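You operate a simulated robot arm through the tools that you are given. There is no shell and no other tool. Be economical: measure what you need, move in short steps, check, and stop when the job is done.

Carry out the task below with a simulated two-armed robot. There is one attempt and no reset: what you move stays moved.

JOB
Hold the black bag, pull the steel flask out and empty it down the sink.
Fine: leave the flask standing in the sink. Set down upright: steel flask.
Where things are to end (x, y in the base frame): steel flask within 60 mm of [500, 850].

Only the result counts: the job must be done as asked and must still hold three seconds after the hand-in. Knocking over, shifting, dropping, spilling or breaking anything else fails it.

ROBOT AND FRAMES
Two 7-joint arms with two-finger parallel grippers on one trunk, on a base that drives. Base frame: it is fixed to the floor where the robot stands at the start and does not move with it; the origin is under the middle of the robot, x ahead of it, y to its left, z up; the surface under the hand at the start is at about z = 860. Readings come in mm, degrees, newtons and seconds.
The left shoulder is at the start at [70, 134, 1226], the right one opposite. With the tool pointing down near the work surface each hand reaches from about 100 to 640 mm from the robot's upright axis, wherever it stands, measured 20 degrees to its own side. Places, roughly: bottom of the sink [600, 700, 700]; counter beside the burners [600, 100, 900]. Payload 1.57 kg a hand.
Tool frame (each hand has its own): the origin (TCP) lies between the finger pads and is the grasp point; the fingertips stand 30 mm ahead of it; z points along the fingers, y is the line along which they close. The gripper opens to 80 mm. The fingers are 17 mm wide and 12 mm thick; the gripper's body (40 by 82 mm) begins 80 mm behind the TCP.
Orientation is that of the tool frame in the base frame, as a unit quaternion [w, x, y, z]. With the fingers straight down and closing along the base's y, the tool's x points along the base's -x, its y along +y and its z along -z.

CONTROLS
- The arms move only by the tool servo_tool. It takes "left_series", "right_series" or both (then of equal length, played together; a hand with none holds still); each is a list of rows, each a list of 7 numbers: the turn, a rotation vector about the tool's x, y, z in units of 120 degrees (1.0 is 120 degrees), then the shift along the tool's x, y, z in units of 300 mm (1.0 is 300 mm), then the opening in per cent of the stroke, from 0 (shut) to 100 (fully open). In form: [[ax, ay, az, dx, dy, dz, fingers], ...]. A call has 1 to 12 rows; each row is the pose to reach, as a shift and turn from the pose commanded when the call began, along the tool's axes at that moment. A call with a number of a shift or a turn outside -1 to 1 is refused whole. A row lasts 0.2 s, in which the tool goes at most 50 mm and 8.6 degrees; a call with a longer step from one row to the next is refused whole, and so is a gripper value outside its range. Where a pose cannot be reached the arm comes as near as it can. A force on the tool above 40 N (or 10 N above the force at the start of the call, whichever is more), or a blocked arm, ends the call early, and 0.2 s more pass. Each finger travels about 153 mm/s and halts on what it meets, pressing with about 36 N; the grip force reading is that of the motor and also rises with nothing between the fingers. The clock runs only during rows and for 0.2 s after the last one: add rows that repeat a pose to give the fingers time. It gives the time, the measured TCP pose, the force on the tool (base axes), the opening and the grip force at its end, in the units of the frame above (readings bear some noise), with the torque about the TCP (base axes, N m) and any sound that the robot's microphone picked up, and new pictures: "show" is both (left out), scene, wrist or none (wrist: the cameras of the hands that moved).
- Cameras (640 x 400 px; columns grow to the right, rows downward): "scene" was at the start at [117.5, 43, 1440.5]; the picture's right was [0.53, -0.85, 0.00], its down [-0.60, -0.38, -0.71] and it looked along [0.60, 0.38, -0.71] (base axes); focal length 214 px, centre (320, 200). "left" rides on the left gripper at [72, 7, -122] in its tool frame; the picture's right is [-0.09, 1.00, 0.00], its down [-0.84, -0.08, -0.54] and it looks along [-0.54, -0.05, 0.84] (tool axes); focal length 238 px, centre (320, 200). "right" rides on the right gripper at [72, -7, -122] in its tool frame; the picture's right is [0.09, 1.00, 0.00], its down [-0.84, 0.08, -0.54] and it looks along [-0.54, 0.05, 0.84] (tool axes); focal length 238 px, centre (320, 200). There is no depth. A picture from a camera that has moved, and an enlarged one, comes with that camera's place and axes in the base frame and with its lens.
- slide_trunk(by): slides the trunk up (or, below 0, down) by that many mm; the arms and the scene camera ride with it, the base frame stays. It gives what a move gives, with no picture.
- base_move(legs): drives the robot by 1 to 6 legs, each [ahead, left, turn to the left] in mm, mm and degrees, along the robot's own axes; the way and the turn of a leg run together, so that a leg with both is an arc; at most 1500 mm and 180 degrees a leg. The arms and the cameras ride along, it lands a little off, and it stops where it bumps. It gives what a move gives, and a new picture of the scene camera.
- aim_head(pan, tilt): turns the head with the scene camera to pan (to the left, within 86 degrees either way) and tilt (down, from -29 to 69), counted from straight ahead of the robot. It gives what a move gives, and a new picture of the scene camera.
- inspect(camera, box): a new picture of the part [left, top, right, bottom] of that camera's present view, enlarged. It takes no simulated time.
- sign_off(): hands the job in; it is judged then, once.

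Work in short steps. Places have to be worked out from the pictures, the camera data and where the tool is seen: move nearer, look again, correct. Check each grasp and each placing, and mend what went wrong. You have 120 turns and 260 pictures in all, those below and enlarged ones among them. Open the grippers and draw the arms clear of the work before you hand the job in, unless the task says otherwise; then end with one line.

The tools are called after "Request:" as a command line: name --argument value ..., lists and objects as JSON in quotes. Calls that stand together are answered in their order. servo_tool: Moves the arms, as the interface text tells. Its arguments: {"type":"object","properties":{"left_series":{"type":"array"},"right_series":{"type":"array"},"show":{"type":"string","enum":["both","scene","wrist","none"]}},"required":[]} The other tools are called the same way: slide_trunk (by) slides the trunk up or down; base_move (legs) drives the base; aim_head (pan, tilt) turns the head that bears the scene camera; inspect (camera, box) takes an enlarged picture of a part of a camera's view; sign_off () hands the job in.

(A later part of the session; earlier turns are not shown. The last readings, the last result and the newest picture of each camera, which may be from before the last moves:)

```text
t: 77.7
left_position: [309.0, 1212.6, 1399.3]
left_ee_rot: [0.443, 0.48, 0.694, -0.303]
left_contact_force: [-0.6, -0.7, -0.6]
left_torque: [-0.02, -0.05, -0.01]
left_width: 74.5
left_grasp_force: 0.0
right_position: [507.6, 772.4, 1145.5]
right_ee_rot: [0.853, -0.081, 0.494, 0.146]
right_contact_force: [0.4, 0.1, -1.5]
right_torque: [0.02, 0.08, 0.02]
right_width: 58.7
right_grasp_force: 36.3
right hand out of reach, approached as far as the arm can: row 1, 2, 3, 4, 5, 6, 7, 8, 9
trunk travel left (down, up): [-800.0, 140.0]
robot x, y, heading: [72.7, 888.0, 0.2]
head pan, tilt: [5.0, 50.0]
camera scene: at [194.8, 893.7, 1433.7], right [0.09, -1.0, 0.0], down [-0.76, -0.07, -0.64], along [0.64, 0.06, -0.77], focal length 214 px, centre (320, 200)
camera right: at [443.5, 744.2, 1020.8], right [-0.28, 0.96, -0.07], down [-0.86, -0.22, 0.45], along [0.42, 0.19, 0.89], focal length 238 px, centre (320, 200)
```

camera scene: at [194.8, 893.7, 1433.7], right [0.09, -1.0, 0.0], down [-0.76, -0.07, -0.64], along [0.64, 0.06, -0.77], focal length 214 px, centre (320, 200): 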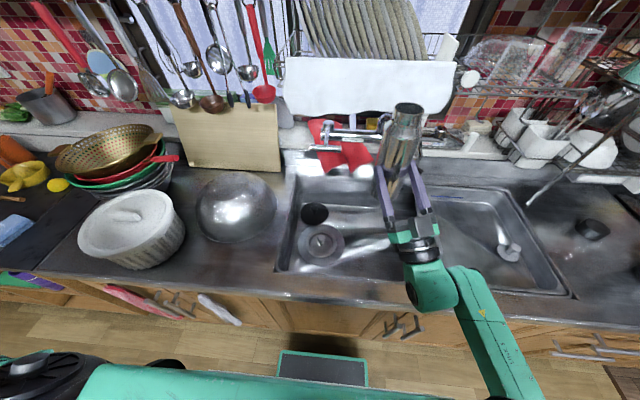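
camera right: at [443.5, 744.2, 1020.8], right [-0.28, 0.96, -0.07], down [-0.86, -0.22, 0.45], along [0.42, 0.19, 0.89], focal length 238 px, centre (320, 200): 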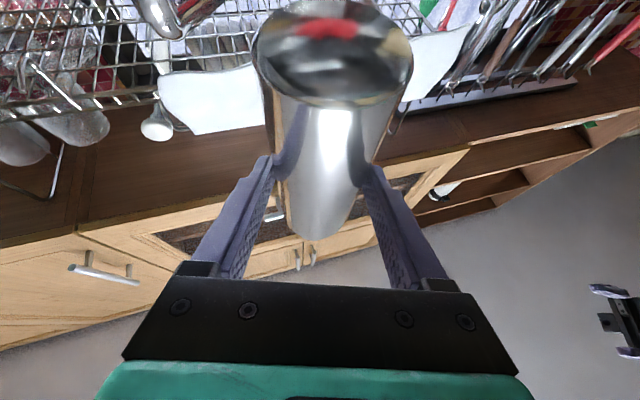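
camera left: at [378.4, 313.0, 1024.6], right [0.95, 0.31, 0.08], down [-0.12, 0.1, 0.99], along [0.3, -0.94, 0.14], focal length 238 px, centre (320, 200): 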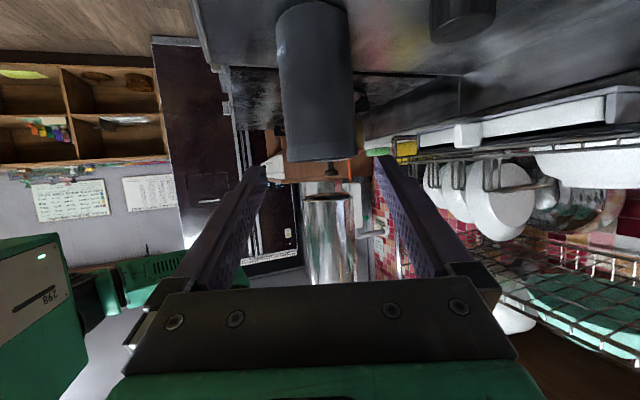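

The flask is upright in the right hand with the mouth at about (519, 785, 1268). I want it nearer the robot's centreline for a handover to the left hand, so I move it 80 mm left while yawing the right hand 30°.

Request:
servo_tool --right_series '[[-0.0433, 0, 0.025, 0.003, 0.055, 0.004, 45], [-0.0866, 0.001, 0.05, 0.006, 0.11, 0.008, 45], [-0.13, 0.001, 0.075, 0.009, 0.165, 0.012, 45], [-0.173, 0.001, 0.1, 0.012, 0.22, 0.016, 45], [-0.2165, 0.0015, 0.125, 0.014, 0.274, 0.02, 45], [-0.2165, 0.0015, 0.125, 0.014, 0.274, 0.02, 45]]' --show "scene"

```text
t: 79.1
left_position: [310.1, 1211.5, 1398.0]
left_ee_rot: [0.443, 0.48, 0.694, -0.304]
left_contact_force: [-0.6, 0.4, 1.1]
left_torque: [-0.04, 0.01, 0.0]
left_width: 74.2
left_grasp_force: 0.0
right_position: [489.5, 853.6, 1143.5]
right_ee_rot: [0.787, -0.204, 0.457, 0.361]
right_contact_force: [-0.6, -0.1, -3.1]
right_torque: [-0.04, 0.04, 0.01]
right_width: 59.2
right_grasp_force: 35.9
trunk travel left (down, up): [-800.0, 140.0]
robot x, y, heading: [70.3, 884.8, 0.3]
head pan, tilt: [5.0, 50.0]
camera scene: at [196.3, 893.9, 1433.5], right [0.09, -1.0, 0.0], down [-0.76, -0.07, -0.64], along [0.64, 0.06, -0.77], focal length 214 px, centre (320, 200)
```

scene: 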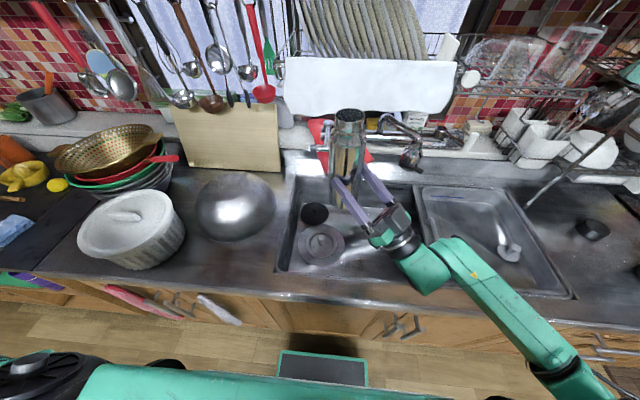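

Now the flask axis is at about (497, 863), neck z≈1252. I bring the left hand to a standoff 120 mm from the neck.

Request:
servo_tool --left_series '[[0, 0, 0, -0.016, 0.027, 0.14, 93], [0, 0, 0, -0.032, 0.054, 0.28, 93], [0, 0, 0, -0.048, 0.081, 0.42, 93], [0, 0, 0, -0.063, 0.107, 0.56, 93], [0, 0, 0, -0.079, 0.134, 0.7, 93], [0, 0, 0, -0.095, 0.161, 0.85, 93], [0, 0, 0, -0.111, 0.188, 0.99, 93], [0, 0, 0, -0.111, 0.188, 0.99, 93]]'

Request:
inspect --camera "left" --box '[200, 60, 440, 260]'

```text
t: 80.9
left_position: [464.0, 969.4, 1303.5]
left_ee_rot: [0.444, 0.479, 0.694, -0.304]
left_contact_force: [0.1, 0.8, -0.3]
left_torque: [-0.04, -0.02, 0.01]
left_width: 74.5
left_grasp_force: 0.1
right_position: [488.7, 853.8, 1143.4]
right_ee_rot: [0.787, -0.205, 0.457, 0.36]
right_contact_force: [0.3, -0.8, -2.0]
right_torque: [-0.06, 0.02, -0.01]
right_width: 58.7
right_grasp_force: 36.0
trunk travel left (down, up): [-800.0, 140.0]
robot x, y, heading: [70.7, 888.6, 0.2]
head pan, tilt: [5.0, 50.0]
camera scene: at [195.8, 894.5, 1433.6], right [0.09, -1.0, 0.0], down [-0.76, -0.07, -0.64], along [0.64, 0.06, -0.77], focal length 214 px, centre (320, 200)
camera left: at [418.9, 1103.8, 1289.6], right [0.94, 0.32, 0.09], down [-0.12, 0.1, 0.99], along [0.3, -0.94, 0.14], focal length 238 px, centre (320, 200)
```

scene: 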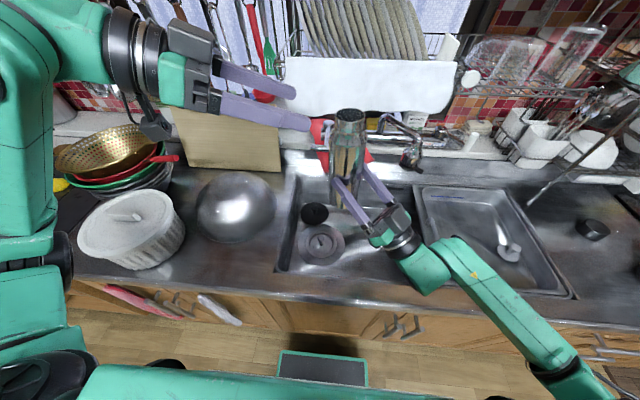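
left: 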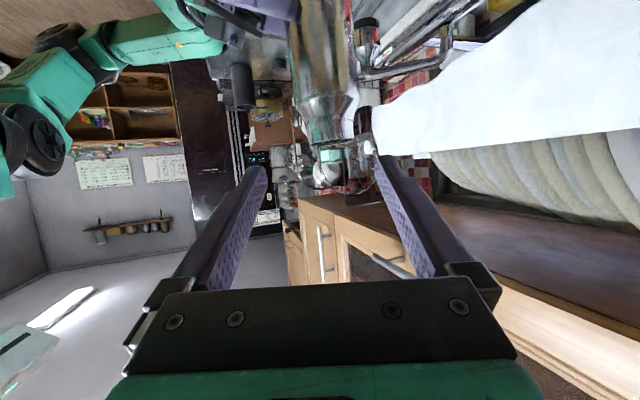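

```text
2.00 times, centred on (320, 160) of left
camera zoom: at [418.9, 1103.8, 1289.6], right [0.94, 0.32, 0.09], down [-0.12, 0.1, 0.99], along [0.3, -0.94, 0.14], focal length 477 px, centre (320, 280)
```

zoom: 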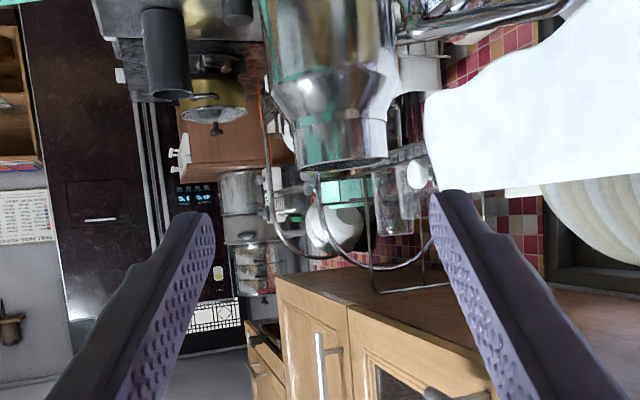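

The flask mouth triangulates to about (505, 873, 1266) and stands vertical. I advance 60 mm and re-measure.

Request:
servo_tool --left_series '[[0, 0, 0, -0.003, 0.004, 0.1, 93], [0, 0, 0, -0.006, 0.01, 0.2, 93], [0, 0, 0, -0.006, 0.01, 0.2, 93]]'

Request:
inspect --camera "left" --box '[200, 60, 440, 260]'

Request:
inspect --camera "scene" --box '[240, 60, 440, 200]'

```text
t: 81.7
left_position: [486.0, 918.5, 1281.3]
left_ee_rot: [0.443, 0.48, 0.693, -0.304]
left_contact_force: [-0.4, 0.3, 0.8]
left_torque: [0.04, -0.03, 0.04]
left_width: 74.1
left_grasp_force: 0.0
right_position: [489.0, 852.6, 1143.3]
right_ee_rot: [0.787, -0.205, 0.457, 0.36]
right_contact_force: [-0.8, -0.1, -3.2]
right_torque: [-0.06, 0.06, 0.0]
right_width: 58.8
right_grasp_force: 36.4
trunk travel left (down, up): [-800.0, 140.0]
robot x, y, heading: [69.4, 886.2, 0.3]
head pan, tilt: [5.0, 50.0]
camera scene: at [195.9, 894.8, 1433.6], right [0.09, -1.0, 0.0], down [-0.76, -0.07, -0.64], along [0.64, 0.06, -0.77], focal length 214 px, centre (320, 200)
camera left: at [441.4, 1052.4, 1266.1], right [0.94, 0.32, 0.09], down [-0.12, 0.1, 0.99], along [0.3, -0.94, 0.13], focal length 238 px, centre (320, 200)
```

scene: 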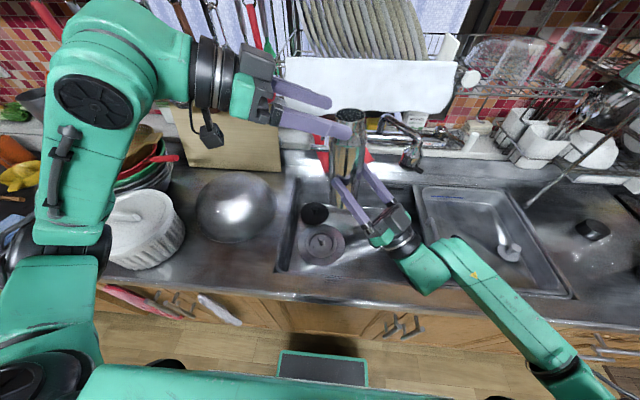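
left: 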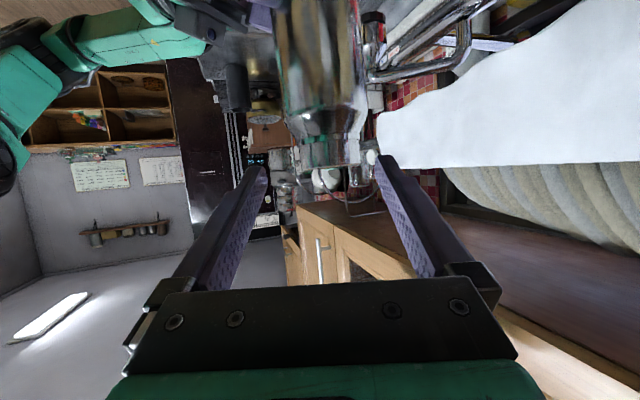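

```text
2.00 times, centred on (320, 160) of left
camera zoom: at [441.4, 1052.4, 1266.1], right [0.94, 0.32, 0.09], down [-0.12, 0.1, 0.99], along [0.3, -0.94, 0.13], focal length 477 px, centre (320, 280)
```

zoom: 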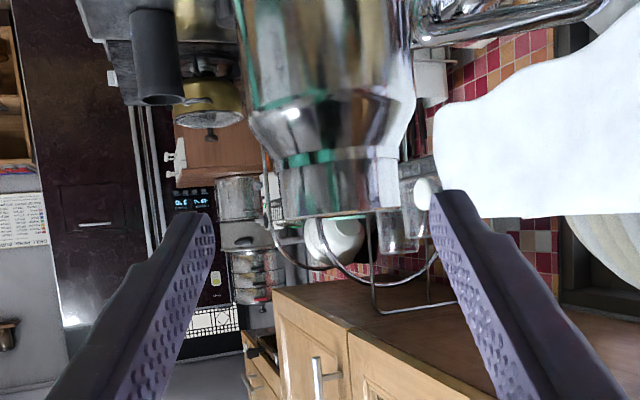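

```text
2.86 times, centred on (340, 130) of scene
camera zoom: at [195.9, 894.8, 1433.6], right [0.09, -1.0, 0.0], down [-0.76, -0.07, -0.64], along [0.64, 0.06, -0.77], focal length 613 px, centre (263, 400)
```

zoom: 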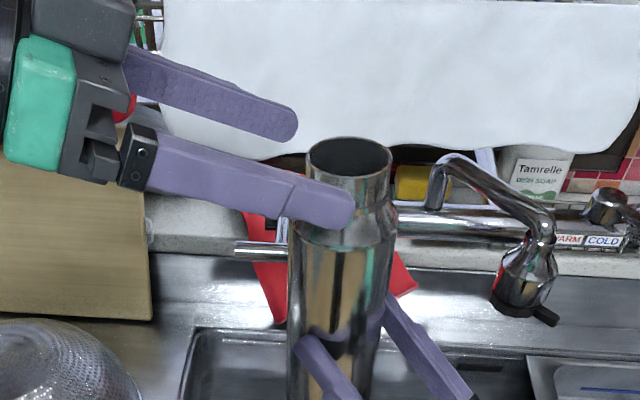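

Refined neck centre: (509, 879, 1254). I shift laterally 8 mm, advance 52 mm, and close on the neck.

Request:
servo_tool --left_series '[[0, 0, 0, 0.01, 0.027, 0.06, 93], [0, 0, 0, 0.019, 0.027, 0.12, 93], [0, 0, 0, 0.019, 0.027, 0.174, 93], [0, 0, 0, 0.019, 0.027, 0.174, 75], [0, 0, 0, 0.019, 0.027, 0.174, 60], [0, 0, 0, 0.019, 0.027, 0.174, 45], [0, 0, 0, 0.019, 0.027, 0.174, 45]]'

Request:
inspect --camera "left" --box '[200, 60, 440, 260]'

Request:
inspect --camera "scene" --box '[260, 80, 420, 220]'

```text
t: 83.3
left_position: [509.3, 877.9, 1252.6]
left_ee_rot: [0.442, 0.48, 0.693, -0.306]
left_contact_force: [-11.8, -9.0, 2.7]
left_torque: [-0.45, 0.9, -0.13]
left_width: 48.2
left_grasp_force: 35.9
right_position: [491.1, 852.3, 1143.2]
right_ee_rot: [0.787, -0.205, 0.457, 0.36]
right_contact_force: [11.9, 8.8, -5.0]
right_torque: [-0.74, 0.51, 0.03]
right_width: 59.0
right_grasp_force: 36.5
trunk travel left (down, up): [-800.0, 140.0]
robot x, y, heading: [71.3, 887.8, 0.3]
head pan, tilt: [5.0, 50.0]
camera scene: at [196.6, 893.9, 1433.5], right [0.09, -1.0, 0.0], down [-0.76, -0.07, -0.64], along [0.64, 0.06, -0.77], focal length 214 px, centre (320, 200)
camera left: at [465.3, 1011.7, 1238.5], right [0.95, 0.31, 0.08], down [-0.12, 0.1, 0.99], along [0.3, -0.94, 0.14], focal length 238 px, centre (320, 200)
```

scene: 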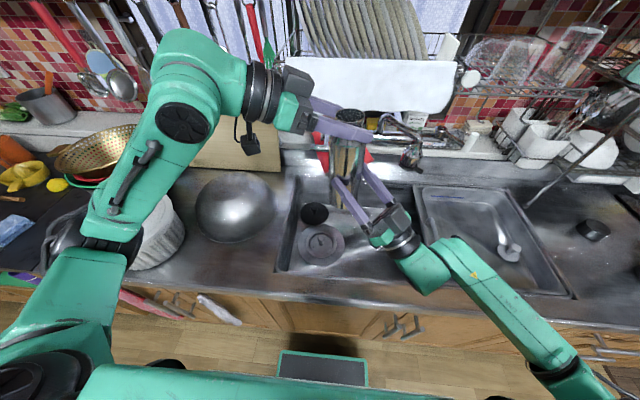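
left: 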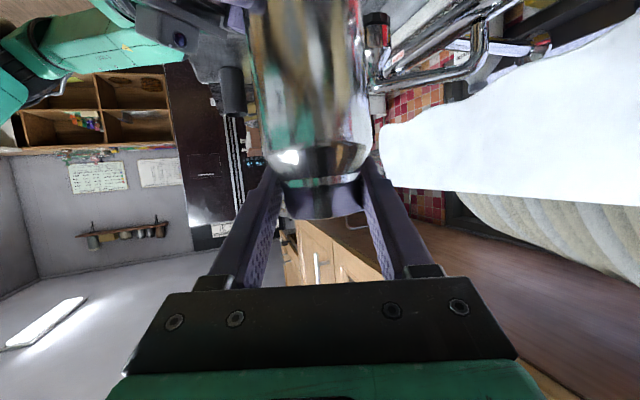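

```text
2.00 times, centred on (320, 160) of left
camera zoom: at [465.3, 1011.7, 1238.5], right [0.95, 0.31, 0.08], down [-0.12, 0.1, 0.99], along [0.3, -0.94, 0.14], focal length 477 px, centre (320, 280)
```

zoom: 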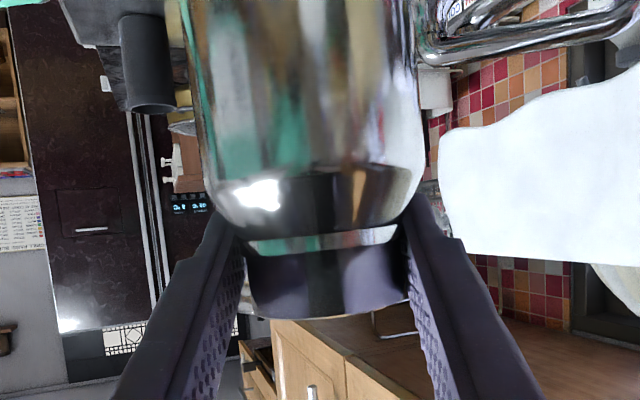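

```text
2.86 times, centred on (340, 150) of scene
camera zoom: at [196.6, 893.9, 1433.5], right [0.09, -1.0, 0.0], down [-0.76, -0.07, -0.64], along [0.64, 0.06, -0.77], focal length 613 px, centre (263, 343)
```

zoom: 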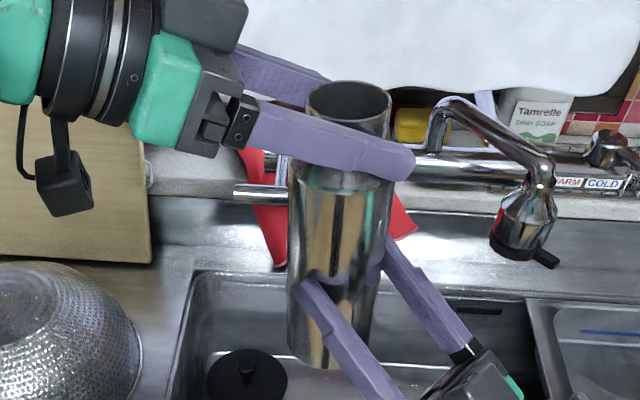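

Left holds the neck (48 mm, 36 N). I open the right hand and retreat it backward along its own axis.

Request:
servo_tool --right_series '[[0, 0, 0, 0, 0, 0, 80], [0, 0, 0, 0, 0, 0, 100], [0, 0, 0, 0, 0, 0, 100], [0, 0, 0, 0, 0, -0.1, 100], [0, 0, 0, 0, 0, -0.23, 100], [0, 0, 0, 0, 0, -0.37, 100]]' --left_series '[[0, 0, 0, 0, 0, 0, 40], [0, 0, 0, 0, 0, 0, 40], [0, 0, 0, 0, 0, 0, 40], [0, 0, 0, 0, 0, 0, 40], [0, 0, 0, 0, 0, 0, 40], [0, 0, 0, 0, 0, 0, 40]]'

Request:
inspect --camera "scene" --box '[260, 80, 420, 220]'

Request:
inspect --camera "left" --box '[200, 0, 440, 220]'

```text
t: 84.7
left_position: [510.1, 876.4, 1252.4]
left_ee_rot: [0.444, 0.479, 0.694, -0.304]
left_contact_force: [-0.7, 0.3, 1.2]
left_torque: [-0.02, -0.05, 0.01]
left_width: 45.6
left_grasp_force: 36.3
right_position: [426.4, 780.5, 1087.9]
right_ee_rot: [0.788, -0.204, 0.456, 0.36]
right_contact_force: [1.1, -0.5, 0.7]
right_torque: [-0.01, 0.01, 0.03]
right_width: 80.0
right_grasp_force: 0.1
trunk travel left (down, up): [-800.0, 140.0]
robot x, y, heading: [74.8, 889.2, 0.5]
head pan, tilt: [5.0, 50.0]
camera scene: at [195.9, 893.1, 1433.6], right [0.09, -1.0, 0.0], down [-0.76, -0.07, -0.64], along [0.64, 0.06, -0.77], focal length 214 px, centre (320, 200)
camera right: at [383.7, 724.2, 964.4], right [-0.72, 0.69, -0.07], down [-0.64, -0.62, 0.45], along [0.27, 0.37, 0.89], focal length 238 px, centre (320, 200)
camera left: at [465.3, 1011.9, 1238.8], right [0.94, 0.32, 0.09], down [-0.12, 0.1, 0.99], along [0.3, -0.94, 0.13], focal length 238 px, centre (320, 200)
```

scene: 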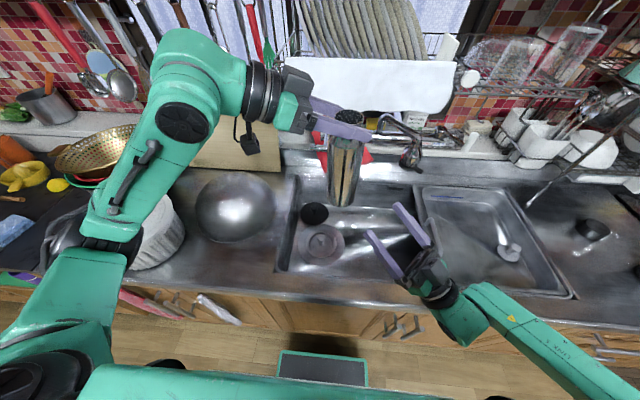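
right: 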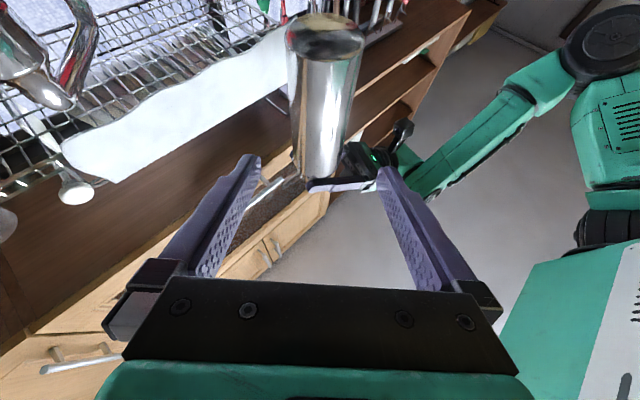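
left: 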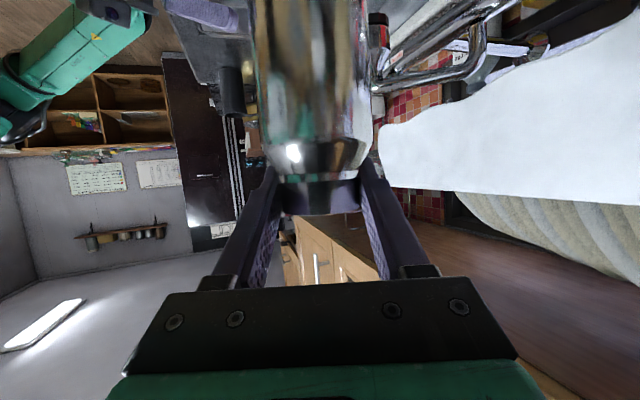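

```text
2.86 times, centred on (340, 150) of scene
camera zoom: at [195.9, 893.1, 1433.6], right [0.09, -1.0, 0.0], down [-0.76, -0.07, -0.64], along [0.64, 0.06, -0.77], focal length 613 px, centre (263, 343)
```

zoom: 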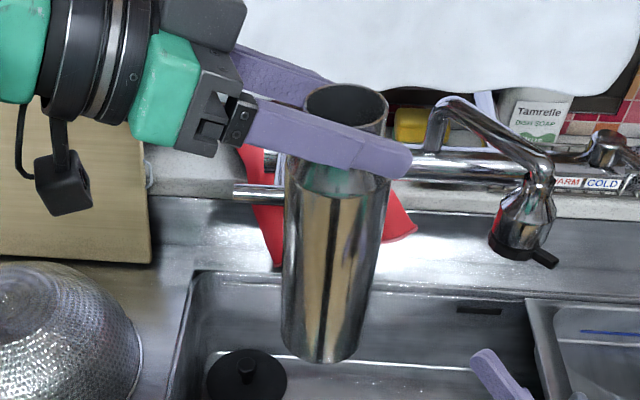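

```text
1.82 times, centred on (320, 110) of left
camera zoom: at [465.3, 1011.9, 1238.8], right [0.94, 0.32, 0.09], down [-0.12, 0.1, 0.99], along [0.3, -0.94, 0.13], focal length 433 px, centre (320, 364)
```

zoom: 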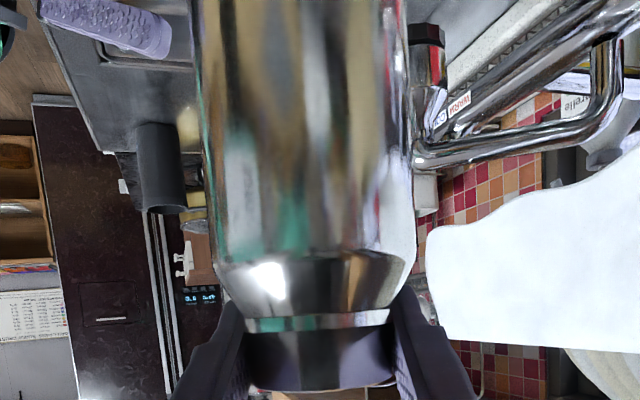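

The flask hangs upright in the left hand, 45.6 mm at the neck. Before lowering the trunk, I fold the right arm up and back to a safe tool-down pose.

Request:
servo_tool --right_series '[[0, 0, 0, -0.08, 0.02, -0.03, 100], [0.0307, 0.0672, 0.0174, -0.14, 0.035, -0.03, 100], [0.0614, 0.1344, 0.0348, -0.2, 0.05, -0.03, 100], [0.0921, 0.2016, 0.0522, -0.26, 0.065, -0.03, 100], [0.1228, 0.2688, 0.0696, -0.32, 0.08, -0.03, 100], [0.1535, 0.336, 0.087, -0.38, 0.095, -0.02, 100], [0.1842, 0.4032, 0.1044, -0.43, 0.11, -0.02, 100], [0.2149, 0.4704, 0.1218, -0.48, 0.12, -0.01, 100], [0.2456, 0.5376, 0.1392, -0.53, 0.13, 0, 100], [0.2763, 0.6048, 0.1566, -0.57, 0.14, 0, 100], [0.307, 0.672, 0.174, -0.6, 0.15, 0, 100], [0.3377, 0.7392, 0.1914, -0.622, 0.157, 0, 100]]' --show "scene"

```text
refused: row 2 steps farther than a row can; nothing moved
```

A step was slightly too large; I rescale the rotation rows.

Request:
servo_tool --right_series '[[0, 0, 0, -0.08, 0.02, -0.03, 100], [0.028, 0.061, 0.016, -0.14, 0.035, -0.03, 100], [0.056, 0.122, 0.032, -0.2, 0.05, -0.03, 100], [0.084, 0.183, 0.048, -0.26, 0.065, -0.03, 100], [0.112, 0.244, 0.064, -0.32, 0.08, -0.03, 100], [0.14, 0.305, 0.08, -0.38, 0.095, -0.02, 100], [0.168, 0.366, 0.096, -0.43, 0.11, -0.02, 100], [0.196, 0.427, 0.112, -0.48, 0.12, -0.01, 100], [0.224, 0.488, 0.128, -0.53, 0.13, 0, 100], [0.252, 0.549, 0.144, -0.57, 0.14, 0, 100], [0.28, 0.61, 0.16, -0.6, 0.15, 0, 100], [0.308, 0.671, 0.176, -0.622, 0.157, 0, 100]]' --show "scene"

```text
t: 87.3
left_position: [511.6, 878.8, 1251.9]
left_ee_rot: [0.442, 0.48, 0.694, -0.305]
left_contact_force: [-1.1, 0.4, -0.4]
left_torque: [0.0, 0.02, 0.0]
left_width: 45.7
left_grasp_force: 35.8
right_position: [332.1, 740.5, 1250.2]
right_ee_rot: [0.261, -0.066, 0.955, 0.121]
right_contact_force: [-0.4, 0.9, -0.8]
right_torque: [0.01, 0.03, 0.01]
right_width: 80.0
right_grasp_force: 0.1
right hand out of reach, approached as far as the arm can: row 3, 4, 5, 6, 7, 8, 9, 10
trunk travel left (down, up): [-800.0, 140.0]
robot x, y, heading: [70.4, 888.2, 0.3]
head pan, tilt: [5.0, 50.0]
camera scene: at [197.6, 893.7, 1433.4], right [0.09, -1.0, 0.0], down [-0.76, -0.07, -0.64], along [0.64, 0.06, -0.77], focal length 214 px, centre (320, 200)
```

scene: 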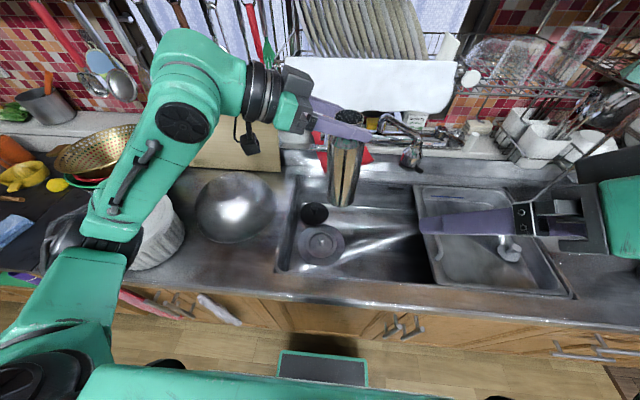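

Right hand is safely back. I raise it further and shift the flask to (500, 850) with the left hand, then lower the trunk 150 mm.

Request:
servo_tool --right_series '[[0, 0, 0, -0.061, -0.023, -0.117, 100], [0, 0, 0, -0.122, -0.047, -0.235, 100], [0, 0, 0, -0.184, -0.07, -0.352, 100], [0, 0, 0, -0.245, -0.094, -0.47, 100], [0, 0, 0, -0.245, -0.094, -0.47, 100]]' --left_series '[[0, 0, 0, -0.008, -0.016, 0.017, 40], [0, 0, 0, -0.016, -0.033, 0.034, 40], [0, 0, 0, -0.024, -0.05, 0.051, 40], [0, 0, 0, -0.032, -0.066, 0.068, 40], [0, 0, 0, -0.032, -0.066, 0.068, 40]]' --show "none"

Request:
slide_trunk --by -150

Request:
aim_head --pan 5 --tilt 50

```text
t: 88.5
left_position: [499.4, 849.4, 1252.0]
left_ee_rot: [0.444, 0.479, 0.694, -0.304]
left_contact_force: [0.1, 0.4, 0.5]
left_torque: [0.0, 0.01, 0.02]
left_width: 45.6
left_grasp_force: 35.2
right_position: [331.9, 681.6, 1399.8]
right_ee_rot: [0.263, -0.067, 0.955, 0.121]
right_contact_force: [0.2, 0.9, -0.1]
right_torque: [0.02, 0.04, 0.0]
right_width: 79.9
right_grasp_force: 0.0
trunk travel left (down, up): [-800.0, 140.0]
robot x, y, heading: [71.6, 888.8, 0.1]
head pan, tilt: [5.0, 50.0]
```

```text
t: 90.2
left_position: [498.0, 850.1, 1102.6]
left_ee_rot: [0.442, 0.48, 0.694, -0.304]
left_contact_force: [0.5, 0.4, 0.1]
left_torque: [-0.03, 0.04, -0.02]
left_width: 45.4
left_grasp_force: 36.1
right_position: [330.7, 681.7, 1249.7]
right_ee_rot: [0.262, -0.066, 0.955, 0.122]
right_contact_force: [0.5, 0.1, -0.5]
right_torque: [-0.03, 0.03, 0.04]
right_width: 80.1
right_grasp_force: 0.1
trunk travel left (down, up): [-650.0, 290.0]
robot x, y, heading: [72.9, 888.3, 0.1]
head pan, tilt: [5.0, 50.0]
```

```text
t: 90.8
left_position: [499.3, 850.0, 1102.4]
left_ee_rot: [0.443, 0.479, 0.694, -0.304]
left_contact_force: [0.0, -0.9, 0.9]
left_torque: [-0.01, -0.02, 0.0]
left_width: 45.3
left_grasp_force: 36.0
right_position: [330.5, 683.2, 1251.5]
right_ee_rot: [0.263, -0.066, 0.955, 0.121]
right_contact_force: [0.6, 0.2, 0.4]
right_torque: [-0.05, 0.0, 0.0]
right_width: 80.0
right_grasp_force: 0.1
trunk travel left (down, up): [-650.0, 290.0]
robot x, y, heading: [71.5, 883.3, 0.2]
head pan, tilt: [5.0, 50.0]
camera scene: at [196.5, 893.8, 1283.5], right [0.09, -1.0, 0.0], down [-0.76, -0.07, -0.64], along [0.64, 0.06, -0.77], focal length 214 px, centre (320, 200)
```

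scene: 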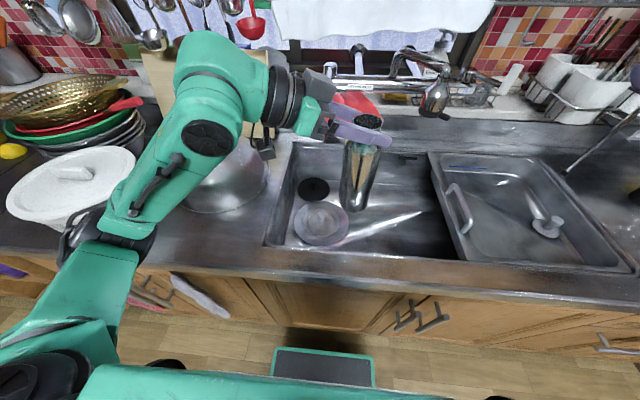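

Left elbow is low near the counter, so I now lower with the left arm itself rather than the trunk: 150 mm down, then check.

Request:
servo_tool --left_series '[[0, 0, 0, 0.0755, 0, 0.0353, 40], [0, 0, 0, 0.151, 0, 0.0705, 40], [0, 0, 0, 0.2263, 0, 0.1058, 40], [0, 0, 0, 0.3017, 0, 0.141, 40], [0, 0, 0, 0.377, 0, 0.1763, 40], [0, 0, 0, 0.4525, 0, 0.2115, 40], [0, 0, 0, 0.4525, 0, 0.2115, 40]]'

Request:
inspect --camera "scene" --box '[235, 100, 435, 260]'

```text
t: 92.4
left_position: [500.3, 850.1, 951.9]
left_ee_rot: [0.444, 0.479, 0.694, -0.304]
left_contact_force: [-0.5, -0.3, 0.4]
left_torque: [-0.03, 0.02, 0.03]
left_width: 45.3
left_grasp_force: 36.0
right_position: [331.1, 682.8, 1250.2]
right_ee_rot: [0.263, -0.067, 0.955, 0.121]
right_contact_force: [-0.9, 0.3, 0.1]
right_torque: [-0.02, 0.01, 0.0]
right_width: 80.1
right_grasp_force: 0.0
trunk travel left (down, up): [-650.0, 290.0]
robot x, y, heading: [73.9, 885.8, 0.3]
head pan, tilt: [5.0, 50.0]
camera scene: at [196.5, 893.7, 1283.5], right [0.09, -1.0, 0.0], down [-0.76, -0.07, -0.64], along [0.64, 0.06, -0.77], focal length 214 px, centre (320, 200)
camera left: at [455.1, 984.4, 938.0], right [0.94, 0.32, 0.09], down [-0.12, 0.1, 0.99], along [0.3, -0.94, 0.13], focal length 238 px, centre (320, 200)
```

scene: 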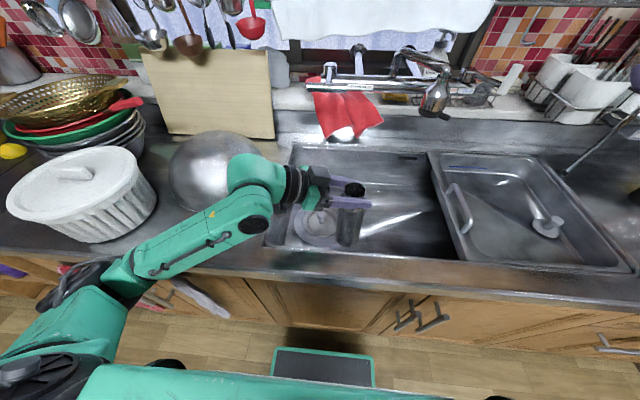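
left: 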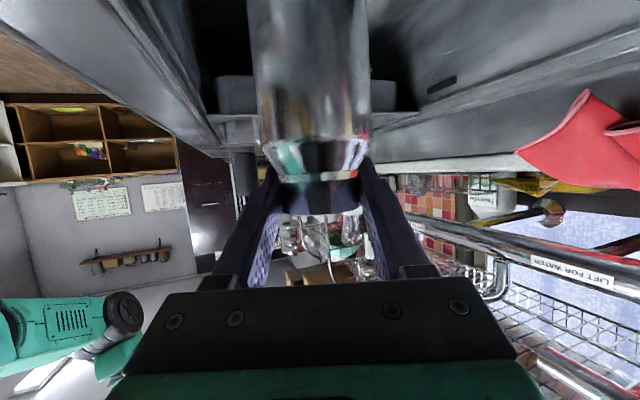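

```text
2.50 times, centred on (335, 180) of scene
camera zoom: at [196.5, 893.7, 1283.5], right [0.09, -1.0, 0.0], down [-0.76, -0.07, -0.64], along [0.64, 0.06, -0.77], focal length 536 px, centre (282, 250)
```

zoom: 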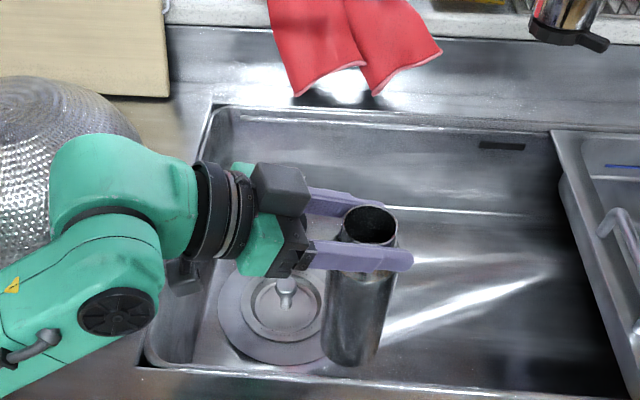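

To clear the drain plate (centre ≈(589, 918), r 87) I shift the flask to (485, 832) and lower 55 mm.

Request:
servo_tool --left_series '[[0, 0, 0, -0.017, -0.068, 0.035, 40], [0, 0, 0, 0.024, -0.068, 0.055, 40], [0, 0, 0, 0.065, -0.068, 0.074, 40], [0, 0, 0, 0.107, -0.068, 0.094, 40], [0, 0, 0, 0.149, -0.068, 0.1126, 40], [0, 0, 0, 0.149, -0.068, 0.1126, 40]]'

Request:
inspect --camera "scene" --box '[235, 100, 435, 260]'

Request:
inspect --camera "left" --box '[180, 0, 460, 200]'

```text
t: 93.8
left_position: [484.3, 832.7, 897.6]
left_ee_rot: [0.443, 0.48, 0.694, -0.305]
left_contact_force: [0.1, -0.6, 0.1]
left_torque: [-0.01, 0.0, -0.02]
left_width: 45.5
left_grasp_force: 36.0
right_position: [330.6, 682.0, 1249.8]
right_ee_rot: [0.262, -0.067, 0.955, 0.121]
right_contact_force: [0.1, 0.1, 0.2]
right_torque: [0.0, 0.02, 0.05]
right_width: 80.0
right_grasp_force: 0.2
trunk travel left (down, up): [-650.0, 290.0]
robot x, y, heading: [69.8, 890.0, 0.2]
head pan, tilt: [5.0, 50.0]
camera scene: at [196.4, 893.6, 1283.5], right [0.09, -1.0, 0.0], down [-0.76, -0.07, -0.64], along [0.64, 0.06, -0.77], focal length 214 px, centre (320, 200)
camera left: at [440.3, 966.6, 883.8], right [0.94, 0.32, 0.09], down [-0.12, 0.1, 0.99], along [0.3, -0.94, 0.13], focal length 238 px, centre (320, 200)
```

scene: 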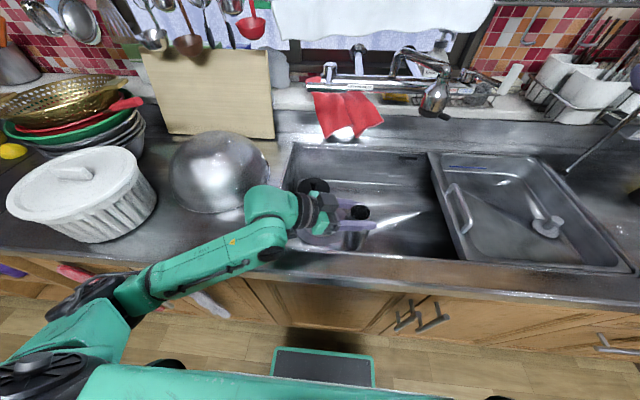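
left: 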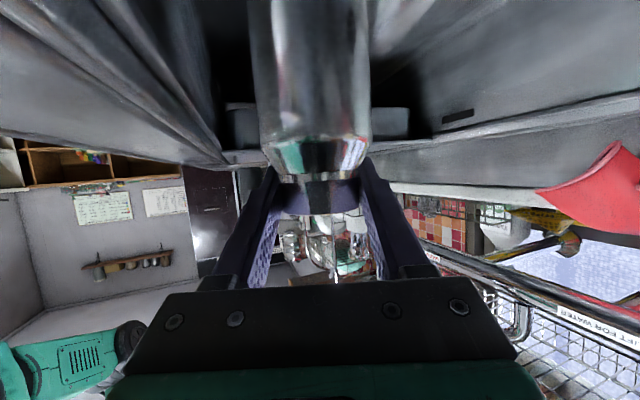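

```text
2.50 times, centred on (335, 180) of scene
camera zoom: at [196.4, 893.6, 1283.5], right [0.09, -1.0, 0.0], down [-0.76, -0.07, -0.64], along [0.64, 0.06, -0.77], focal length 536 px, centre (282, 250)
```

zoom: 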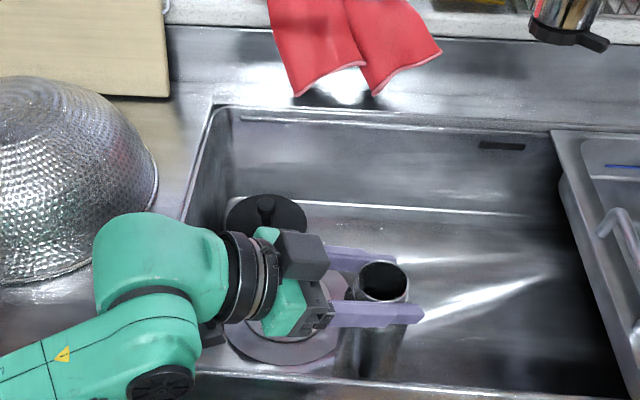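

```text
2.00 times, centred on (320, 100) of left
camera zoom: at [440.3, 966.6, 883.8], right [0.94, 0.32, 0.09], down [-0.12, 0.1, 0.99], along [0.3, -0.94, 0.13], focal length 477 px, centre (320, 400)
```

zoom: 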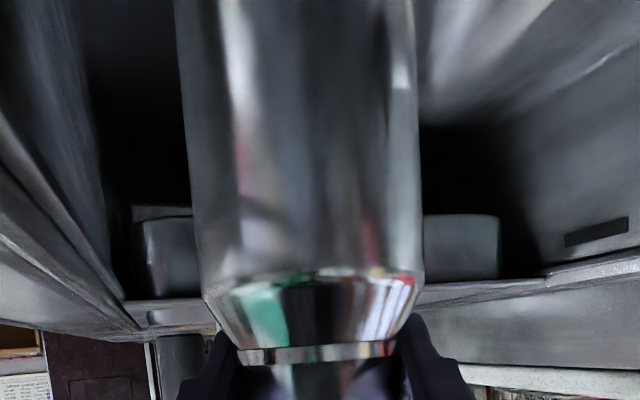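

Upright and clear of the plate. I descend in 3 mm steps until the base touches the sink floor.

Request:
servo_tool --left_series '[[0, 0, 0, 0.009, 0, 0.0042, 40], [0, 0, 0, 0.018, 0, 0.0085, 40], [0, 0, 0, 0.027, 0, 0.0127, 40], [0, 0, 0, 0.036, 0, 0.0169, 40], [0, 0, 0, 0.045, 0, 0.0212, 40], [0, 0, 0, 0.045, 0, 0.0212, 40]]' --show "none"

Request:
inspect --camera "scene" --box '[235, 100, 435, 260]'

```text
t: 95.2
left_position: [486.2, 832.3, 882.4]
left_ee_rot: [0.442, 0.48, 0.694, -0.305]
left_contact_force: [0.2, -0.9, -0.2]
left_torque: [0.03, 0.05, 0.01]
left_width: 45.3
left_grasp_force: 36.1
right_position: [331.3, 681.8, 1249.6]
right_ee_rot: [0.262, -0.067, 0.955, 0.122]
right_contact_force: [0.1, 0.4, 0.2]
right_torque: [0.02, 0.0, 0.0]
right_width: 80.2
right_grasp_force: 0.1
trunk travel left (down, up): [-650.0, 290.0]
robot x, y, heading: [69.3, 885.0, 0.1]
head pan, tilt: [5.0, 50.0]
```

```text
2.50 times, centred on (335, 180) of scene
camera zoom: at [196.5, 893.8, 1283.5], right [0.09, -1.0, 0.0], down [-0.76, -0.07, -0.64], along [0.64, 0.06, -0.77], focal length 536 px, centre (282, 250)
```

zoom: 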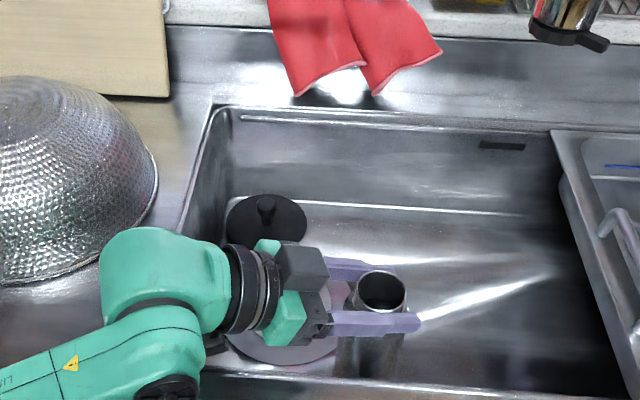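

No contact yet at z=882. I continue another 15 mm in small steps.

Request:
servo_tool --left_series '[[0, 0, 0, 0.009, 0, 0.0042, 40], [0, 0, 0, 0.018, 0, 0.0085, 40], [0, 0, 0, 0.027, 0, 0.0127, 40], [0, 0, 0, 0.036, 0, 0.0169, 40], [0, 0, 0, 0.045, 0, 0.0212, 40], [0, 0, 0, 0.045, 0, 0.0212, 40]]' --show "wrist"

Request:
inspect --camera "scene" --box '[235, 100, 435, 260]'

```text
t: 96.6
left_position: [484.2, 832.3, 875.4]
left_ee_rot: [0.45, 0.48, 0.689, -0.304]
left_contact_force: [4.3, 1.7, 38.5]
left_torque: [0.43, 0.13, -0.07]
left_width: 45.2
left_grasp_force: 36.2
right_position: [326.6, 684.2, 1250.7]
right_ee_rot: [0.264, -0.067, 0.954, 0.121]
right_contact_force: [0.2, 0.5, 0.8]
right_torque: [-0.01, 0.0, 0.0]
right_width: 80.0
right_grasp_force: 0.0
trunk travel left (down, up): [-650.0, 290.0]
robot x, y, heading: [72.5, 888.2, 0.2]
head pan, tilt: [5.0, 50.0]
camera left: at [439.3, 965.5, 858.7], right [0.94, 0.32, 0.1], down [-0.14, 0.11, 0.98], along [0.3, -0.94, 0.15], focal length 238 px, centre (320, 200)
```

left: 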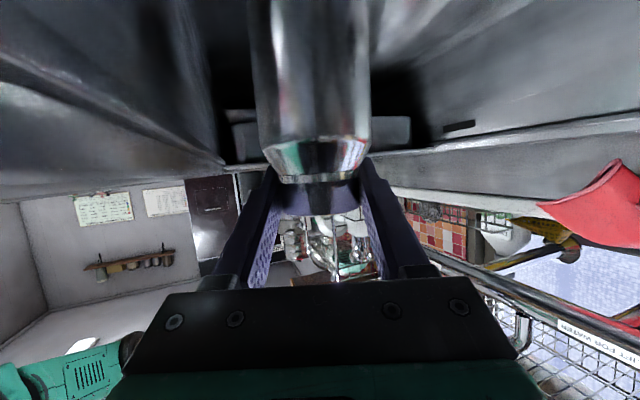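

```text
2.50 times, centred on (335, 180) of scene
camera zoom: at [191.9, 894.8, 1284.5], right [0.09, -1.0, 0.0], down [-0.76, -0.07, -0.65], along [0.64, 0.06, -0.76], focal length 536 px, centre (282, 250)
```

zoom: 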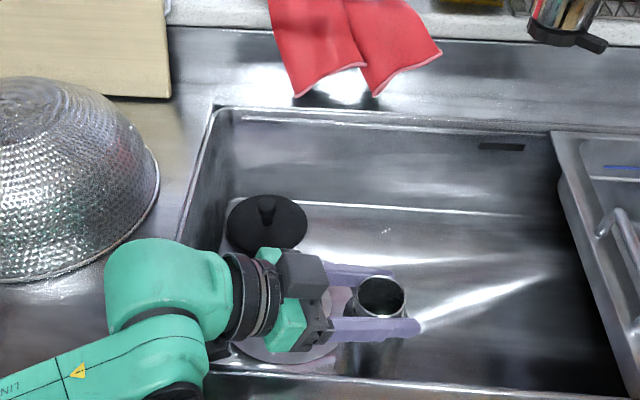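

The base is on the floor (38 N). I relax by raising the command 9 mm so that the flask stands with little load, and check force.

Request:
servo_tool --left_series '[[0, 0, 0, -0.012, 0, -0.0056, 40], [0, 0, 0, -0.024, 0, -0.0113, 40], [0, 0, 0, -0.024, 0, -0.0113, 40], [0, 0, 0, -0.024, 0, -0.0113, 40]]' --show "none"

Request:
inspect --camera "left" --box '[180, 0, 460, 200]'

```text
t: 97.6
left_position: [484.0, 833.0, 875.5]
left_ee_rot: [0.44, 0.48, 0.695, -0.305]
left_contact_force: [-0.4, -2.6, 5.3]
left_torque: [-0.6, 0.19, 0.1]
left_width: 45.7
left_grasp_force: 36.0
right_position: [330.3, 681.2, 1250.5]
right_ee_rot: [0.262, -0.067, 0.955, 0.121]
right_contact_force: [0.6, 0.0, -0.4]
right_torque: [-0.01, 0.01, -0.01]
right_width: 80.1
right_grasp_force: 0.1
trunk travel left (down, up): [-650.0, 290.0]
robot x, y, heading: [74.5, 887.8, -0.1]
head pan, tilt: [5.0, 50.0]
```

```text
2.00 times, centred on (320, 100) of left
camera zoom: at [439.4, 966.0, 860.9], right [0.95, 0.32, 0.08], down [-0.12, 0.1, 0.99], along [0.3, -0.94, 0.13], focal length 477 px, centre (320, 400)
```

zoom: 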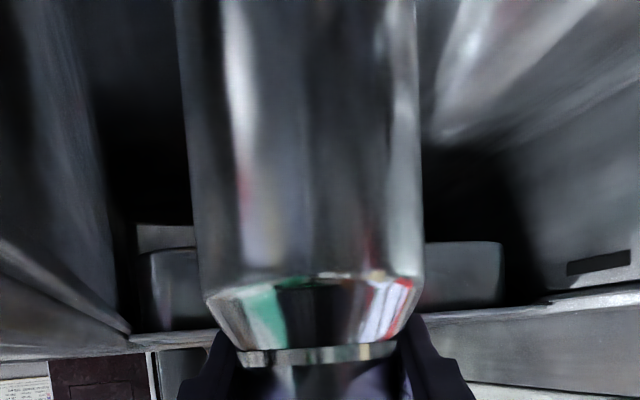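

Load is only ~5 N. I open the left fingers gradually and check that the flask stands.

Request:
servo_tool --left_series '[[0, 0, 0, 0, 0, 0, 58], [0, 0, 0, 0, 0, 0, 62], [0, 0, 0, 0, 0, 0, 68], [0, 0, 0, 0, 0, 0, 80], [0, 0, 0, 0, 0, 0, 95], [0, 0, 0, 0, 0, 0, 95]]' --show "wrist"

Request:
inspect --camera "scene" --box '[235, 100, 435, 260]'

```text
t: 99.0
left_position: [485.3, 831.4, 875.4]
left_ee_rot: [0.443, 0.48, 0.694, -0.304]
left_contact_force: [0.0, -0.1, -0.1]
left_torque: [-0.04, -0.02, -0.02]
left_width: 75.8
left_grasp_force: 0.1
right_position: [330.5, 681.9, 1249.6]
right_ee_rot: [0.263, -0.067, 0.955, 0.121]
right_contact_force: [0.1, 0.6, 0.2]
right_torque: [-0.01, 0.0, 0.02]
right_width: 80.0
right_grasp_force: 0.1
trunk travel left (down, up): [-650.0, 290.0]
robot x, y, heading: [68.9, 888.6, 0.2]
head pan, tilt: [5.0, 50.0]
camera left: at [440.6, 966.1, 862.1], right [0.94, 0.32, 0.09], down [-0.12, 0.1, 0.99], along [0.3, -0.94, 0.13], focal length 238 px, centre (320, 200)
```

left: 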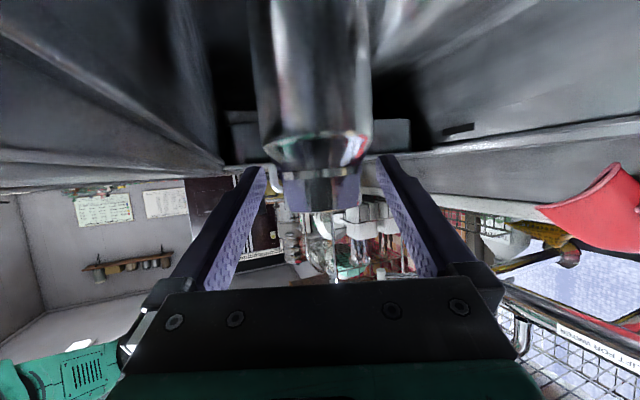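

```text
2.50 times, centred on (335, 180) of scene
camera zoom: at [196.2, 893.8, 1283.5], right [0.09, -1.0, 0.0], down [-0.76, -0.07, -0.64], along [0.64, 0.06, -0.77], focal length 536 px, centre (282, 250)
```

zoom: 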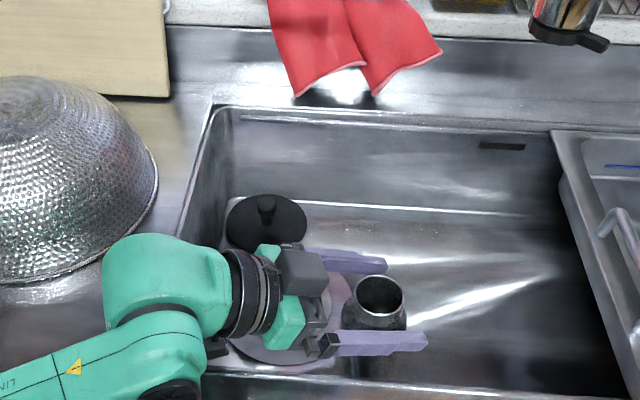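

The flask stands free between the open fingers. To avoid the colander beside the wrist I withdraw straight up 130 mm.

Request:
servo_tool --left_series '[[0, 0, 0, -0.045, 0, -0.021, 95], [0, 0, 0, -0.09, 0, -0.042, 95], [0, 0, 0, -0.15, 0, -0.07, 95], [0, 0, 0, -0.21, 0, -0.098, 95], [0, 0, 0, -0.27, 0, -0.126, 95], [0, 0, 0, -0.33, 0, -0.154, 95], [0, 0, 0, -0.39, 0, -0.183, 95]]'

Request:
inspect --camera "scene" --box '[235, 100, 435, 260]'

```text
t: 100.6
left_position: [483.6, 832.4, 1005.6]
left_ee_rot: [0.442, 0.48, 0.694, -0.304]
left_contact_force: [-0.1, 0.6, 0.1]
left_torque: [-0.03, 0.0, 0.04]
left_width: 76.1
left_grasp_force: 0.0
right_position: [330.4, 681.6, 1250.3]
right_ee_rot: [0.263, -0.067, 0.955, 0.122]
right_contact_force: [-0.3, -0.8, 0.1]
right_torque: [0.02, 0.0, 0.01]
right_width: 79.8
right_grasp_force: 0.0
trunk travel left (down, up): [-650.0, 290.0]
robot x, y, heading: [72.4, 889.8, 0.4]
head pan, tilt: [5.0, 50.0]
camera scene: at [196.1, 893.7, 1283.5], right [0.09, -1.0, 0.0], down [-0.76, -0.07, -0.64], along [0.64, 0.06, -0.77], focal length 214 px, centre (320, 200)
camera left: at [439.9, 966.4, 991.3], right [0.94, 0.32, 0.09], down [-0.12, 0.1, 0.99], along [0.3, -0.94, 0.13], focal length 238 px, centre (320, 200)
```

scene: 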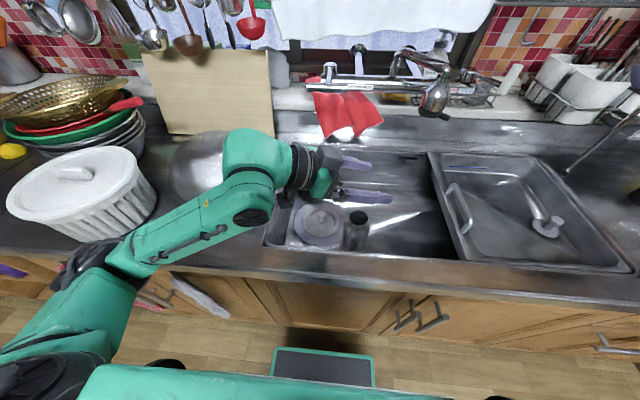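
left: 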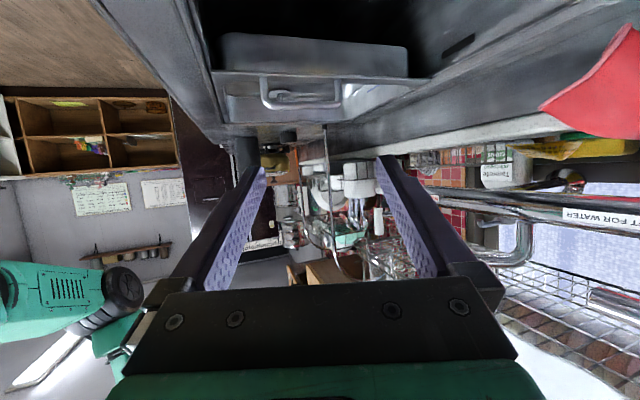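

```text
2.50 times, centred on (335, 180) of scene
camera zoom: at [196.1, 893.7, 1283.5], right [0.09, -1.0, 0.0], down [-0.76, -0.07, -0.64], along [0.64, 0.06, -0.77], focal length 536 px, centre (282, 250)
```

zoom: 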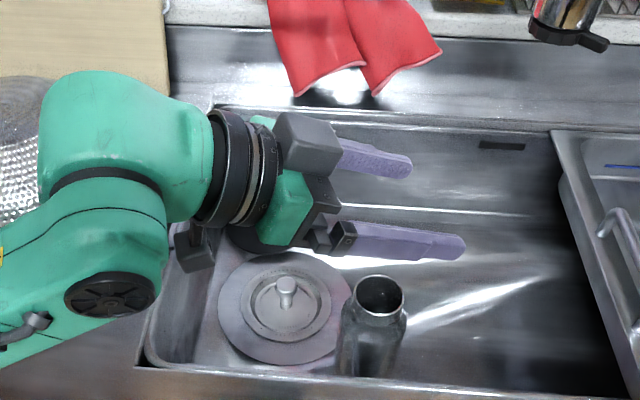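

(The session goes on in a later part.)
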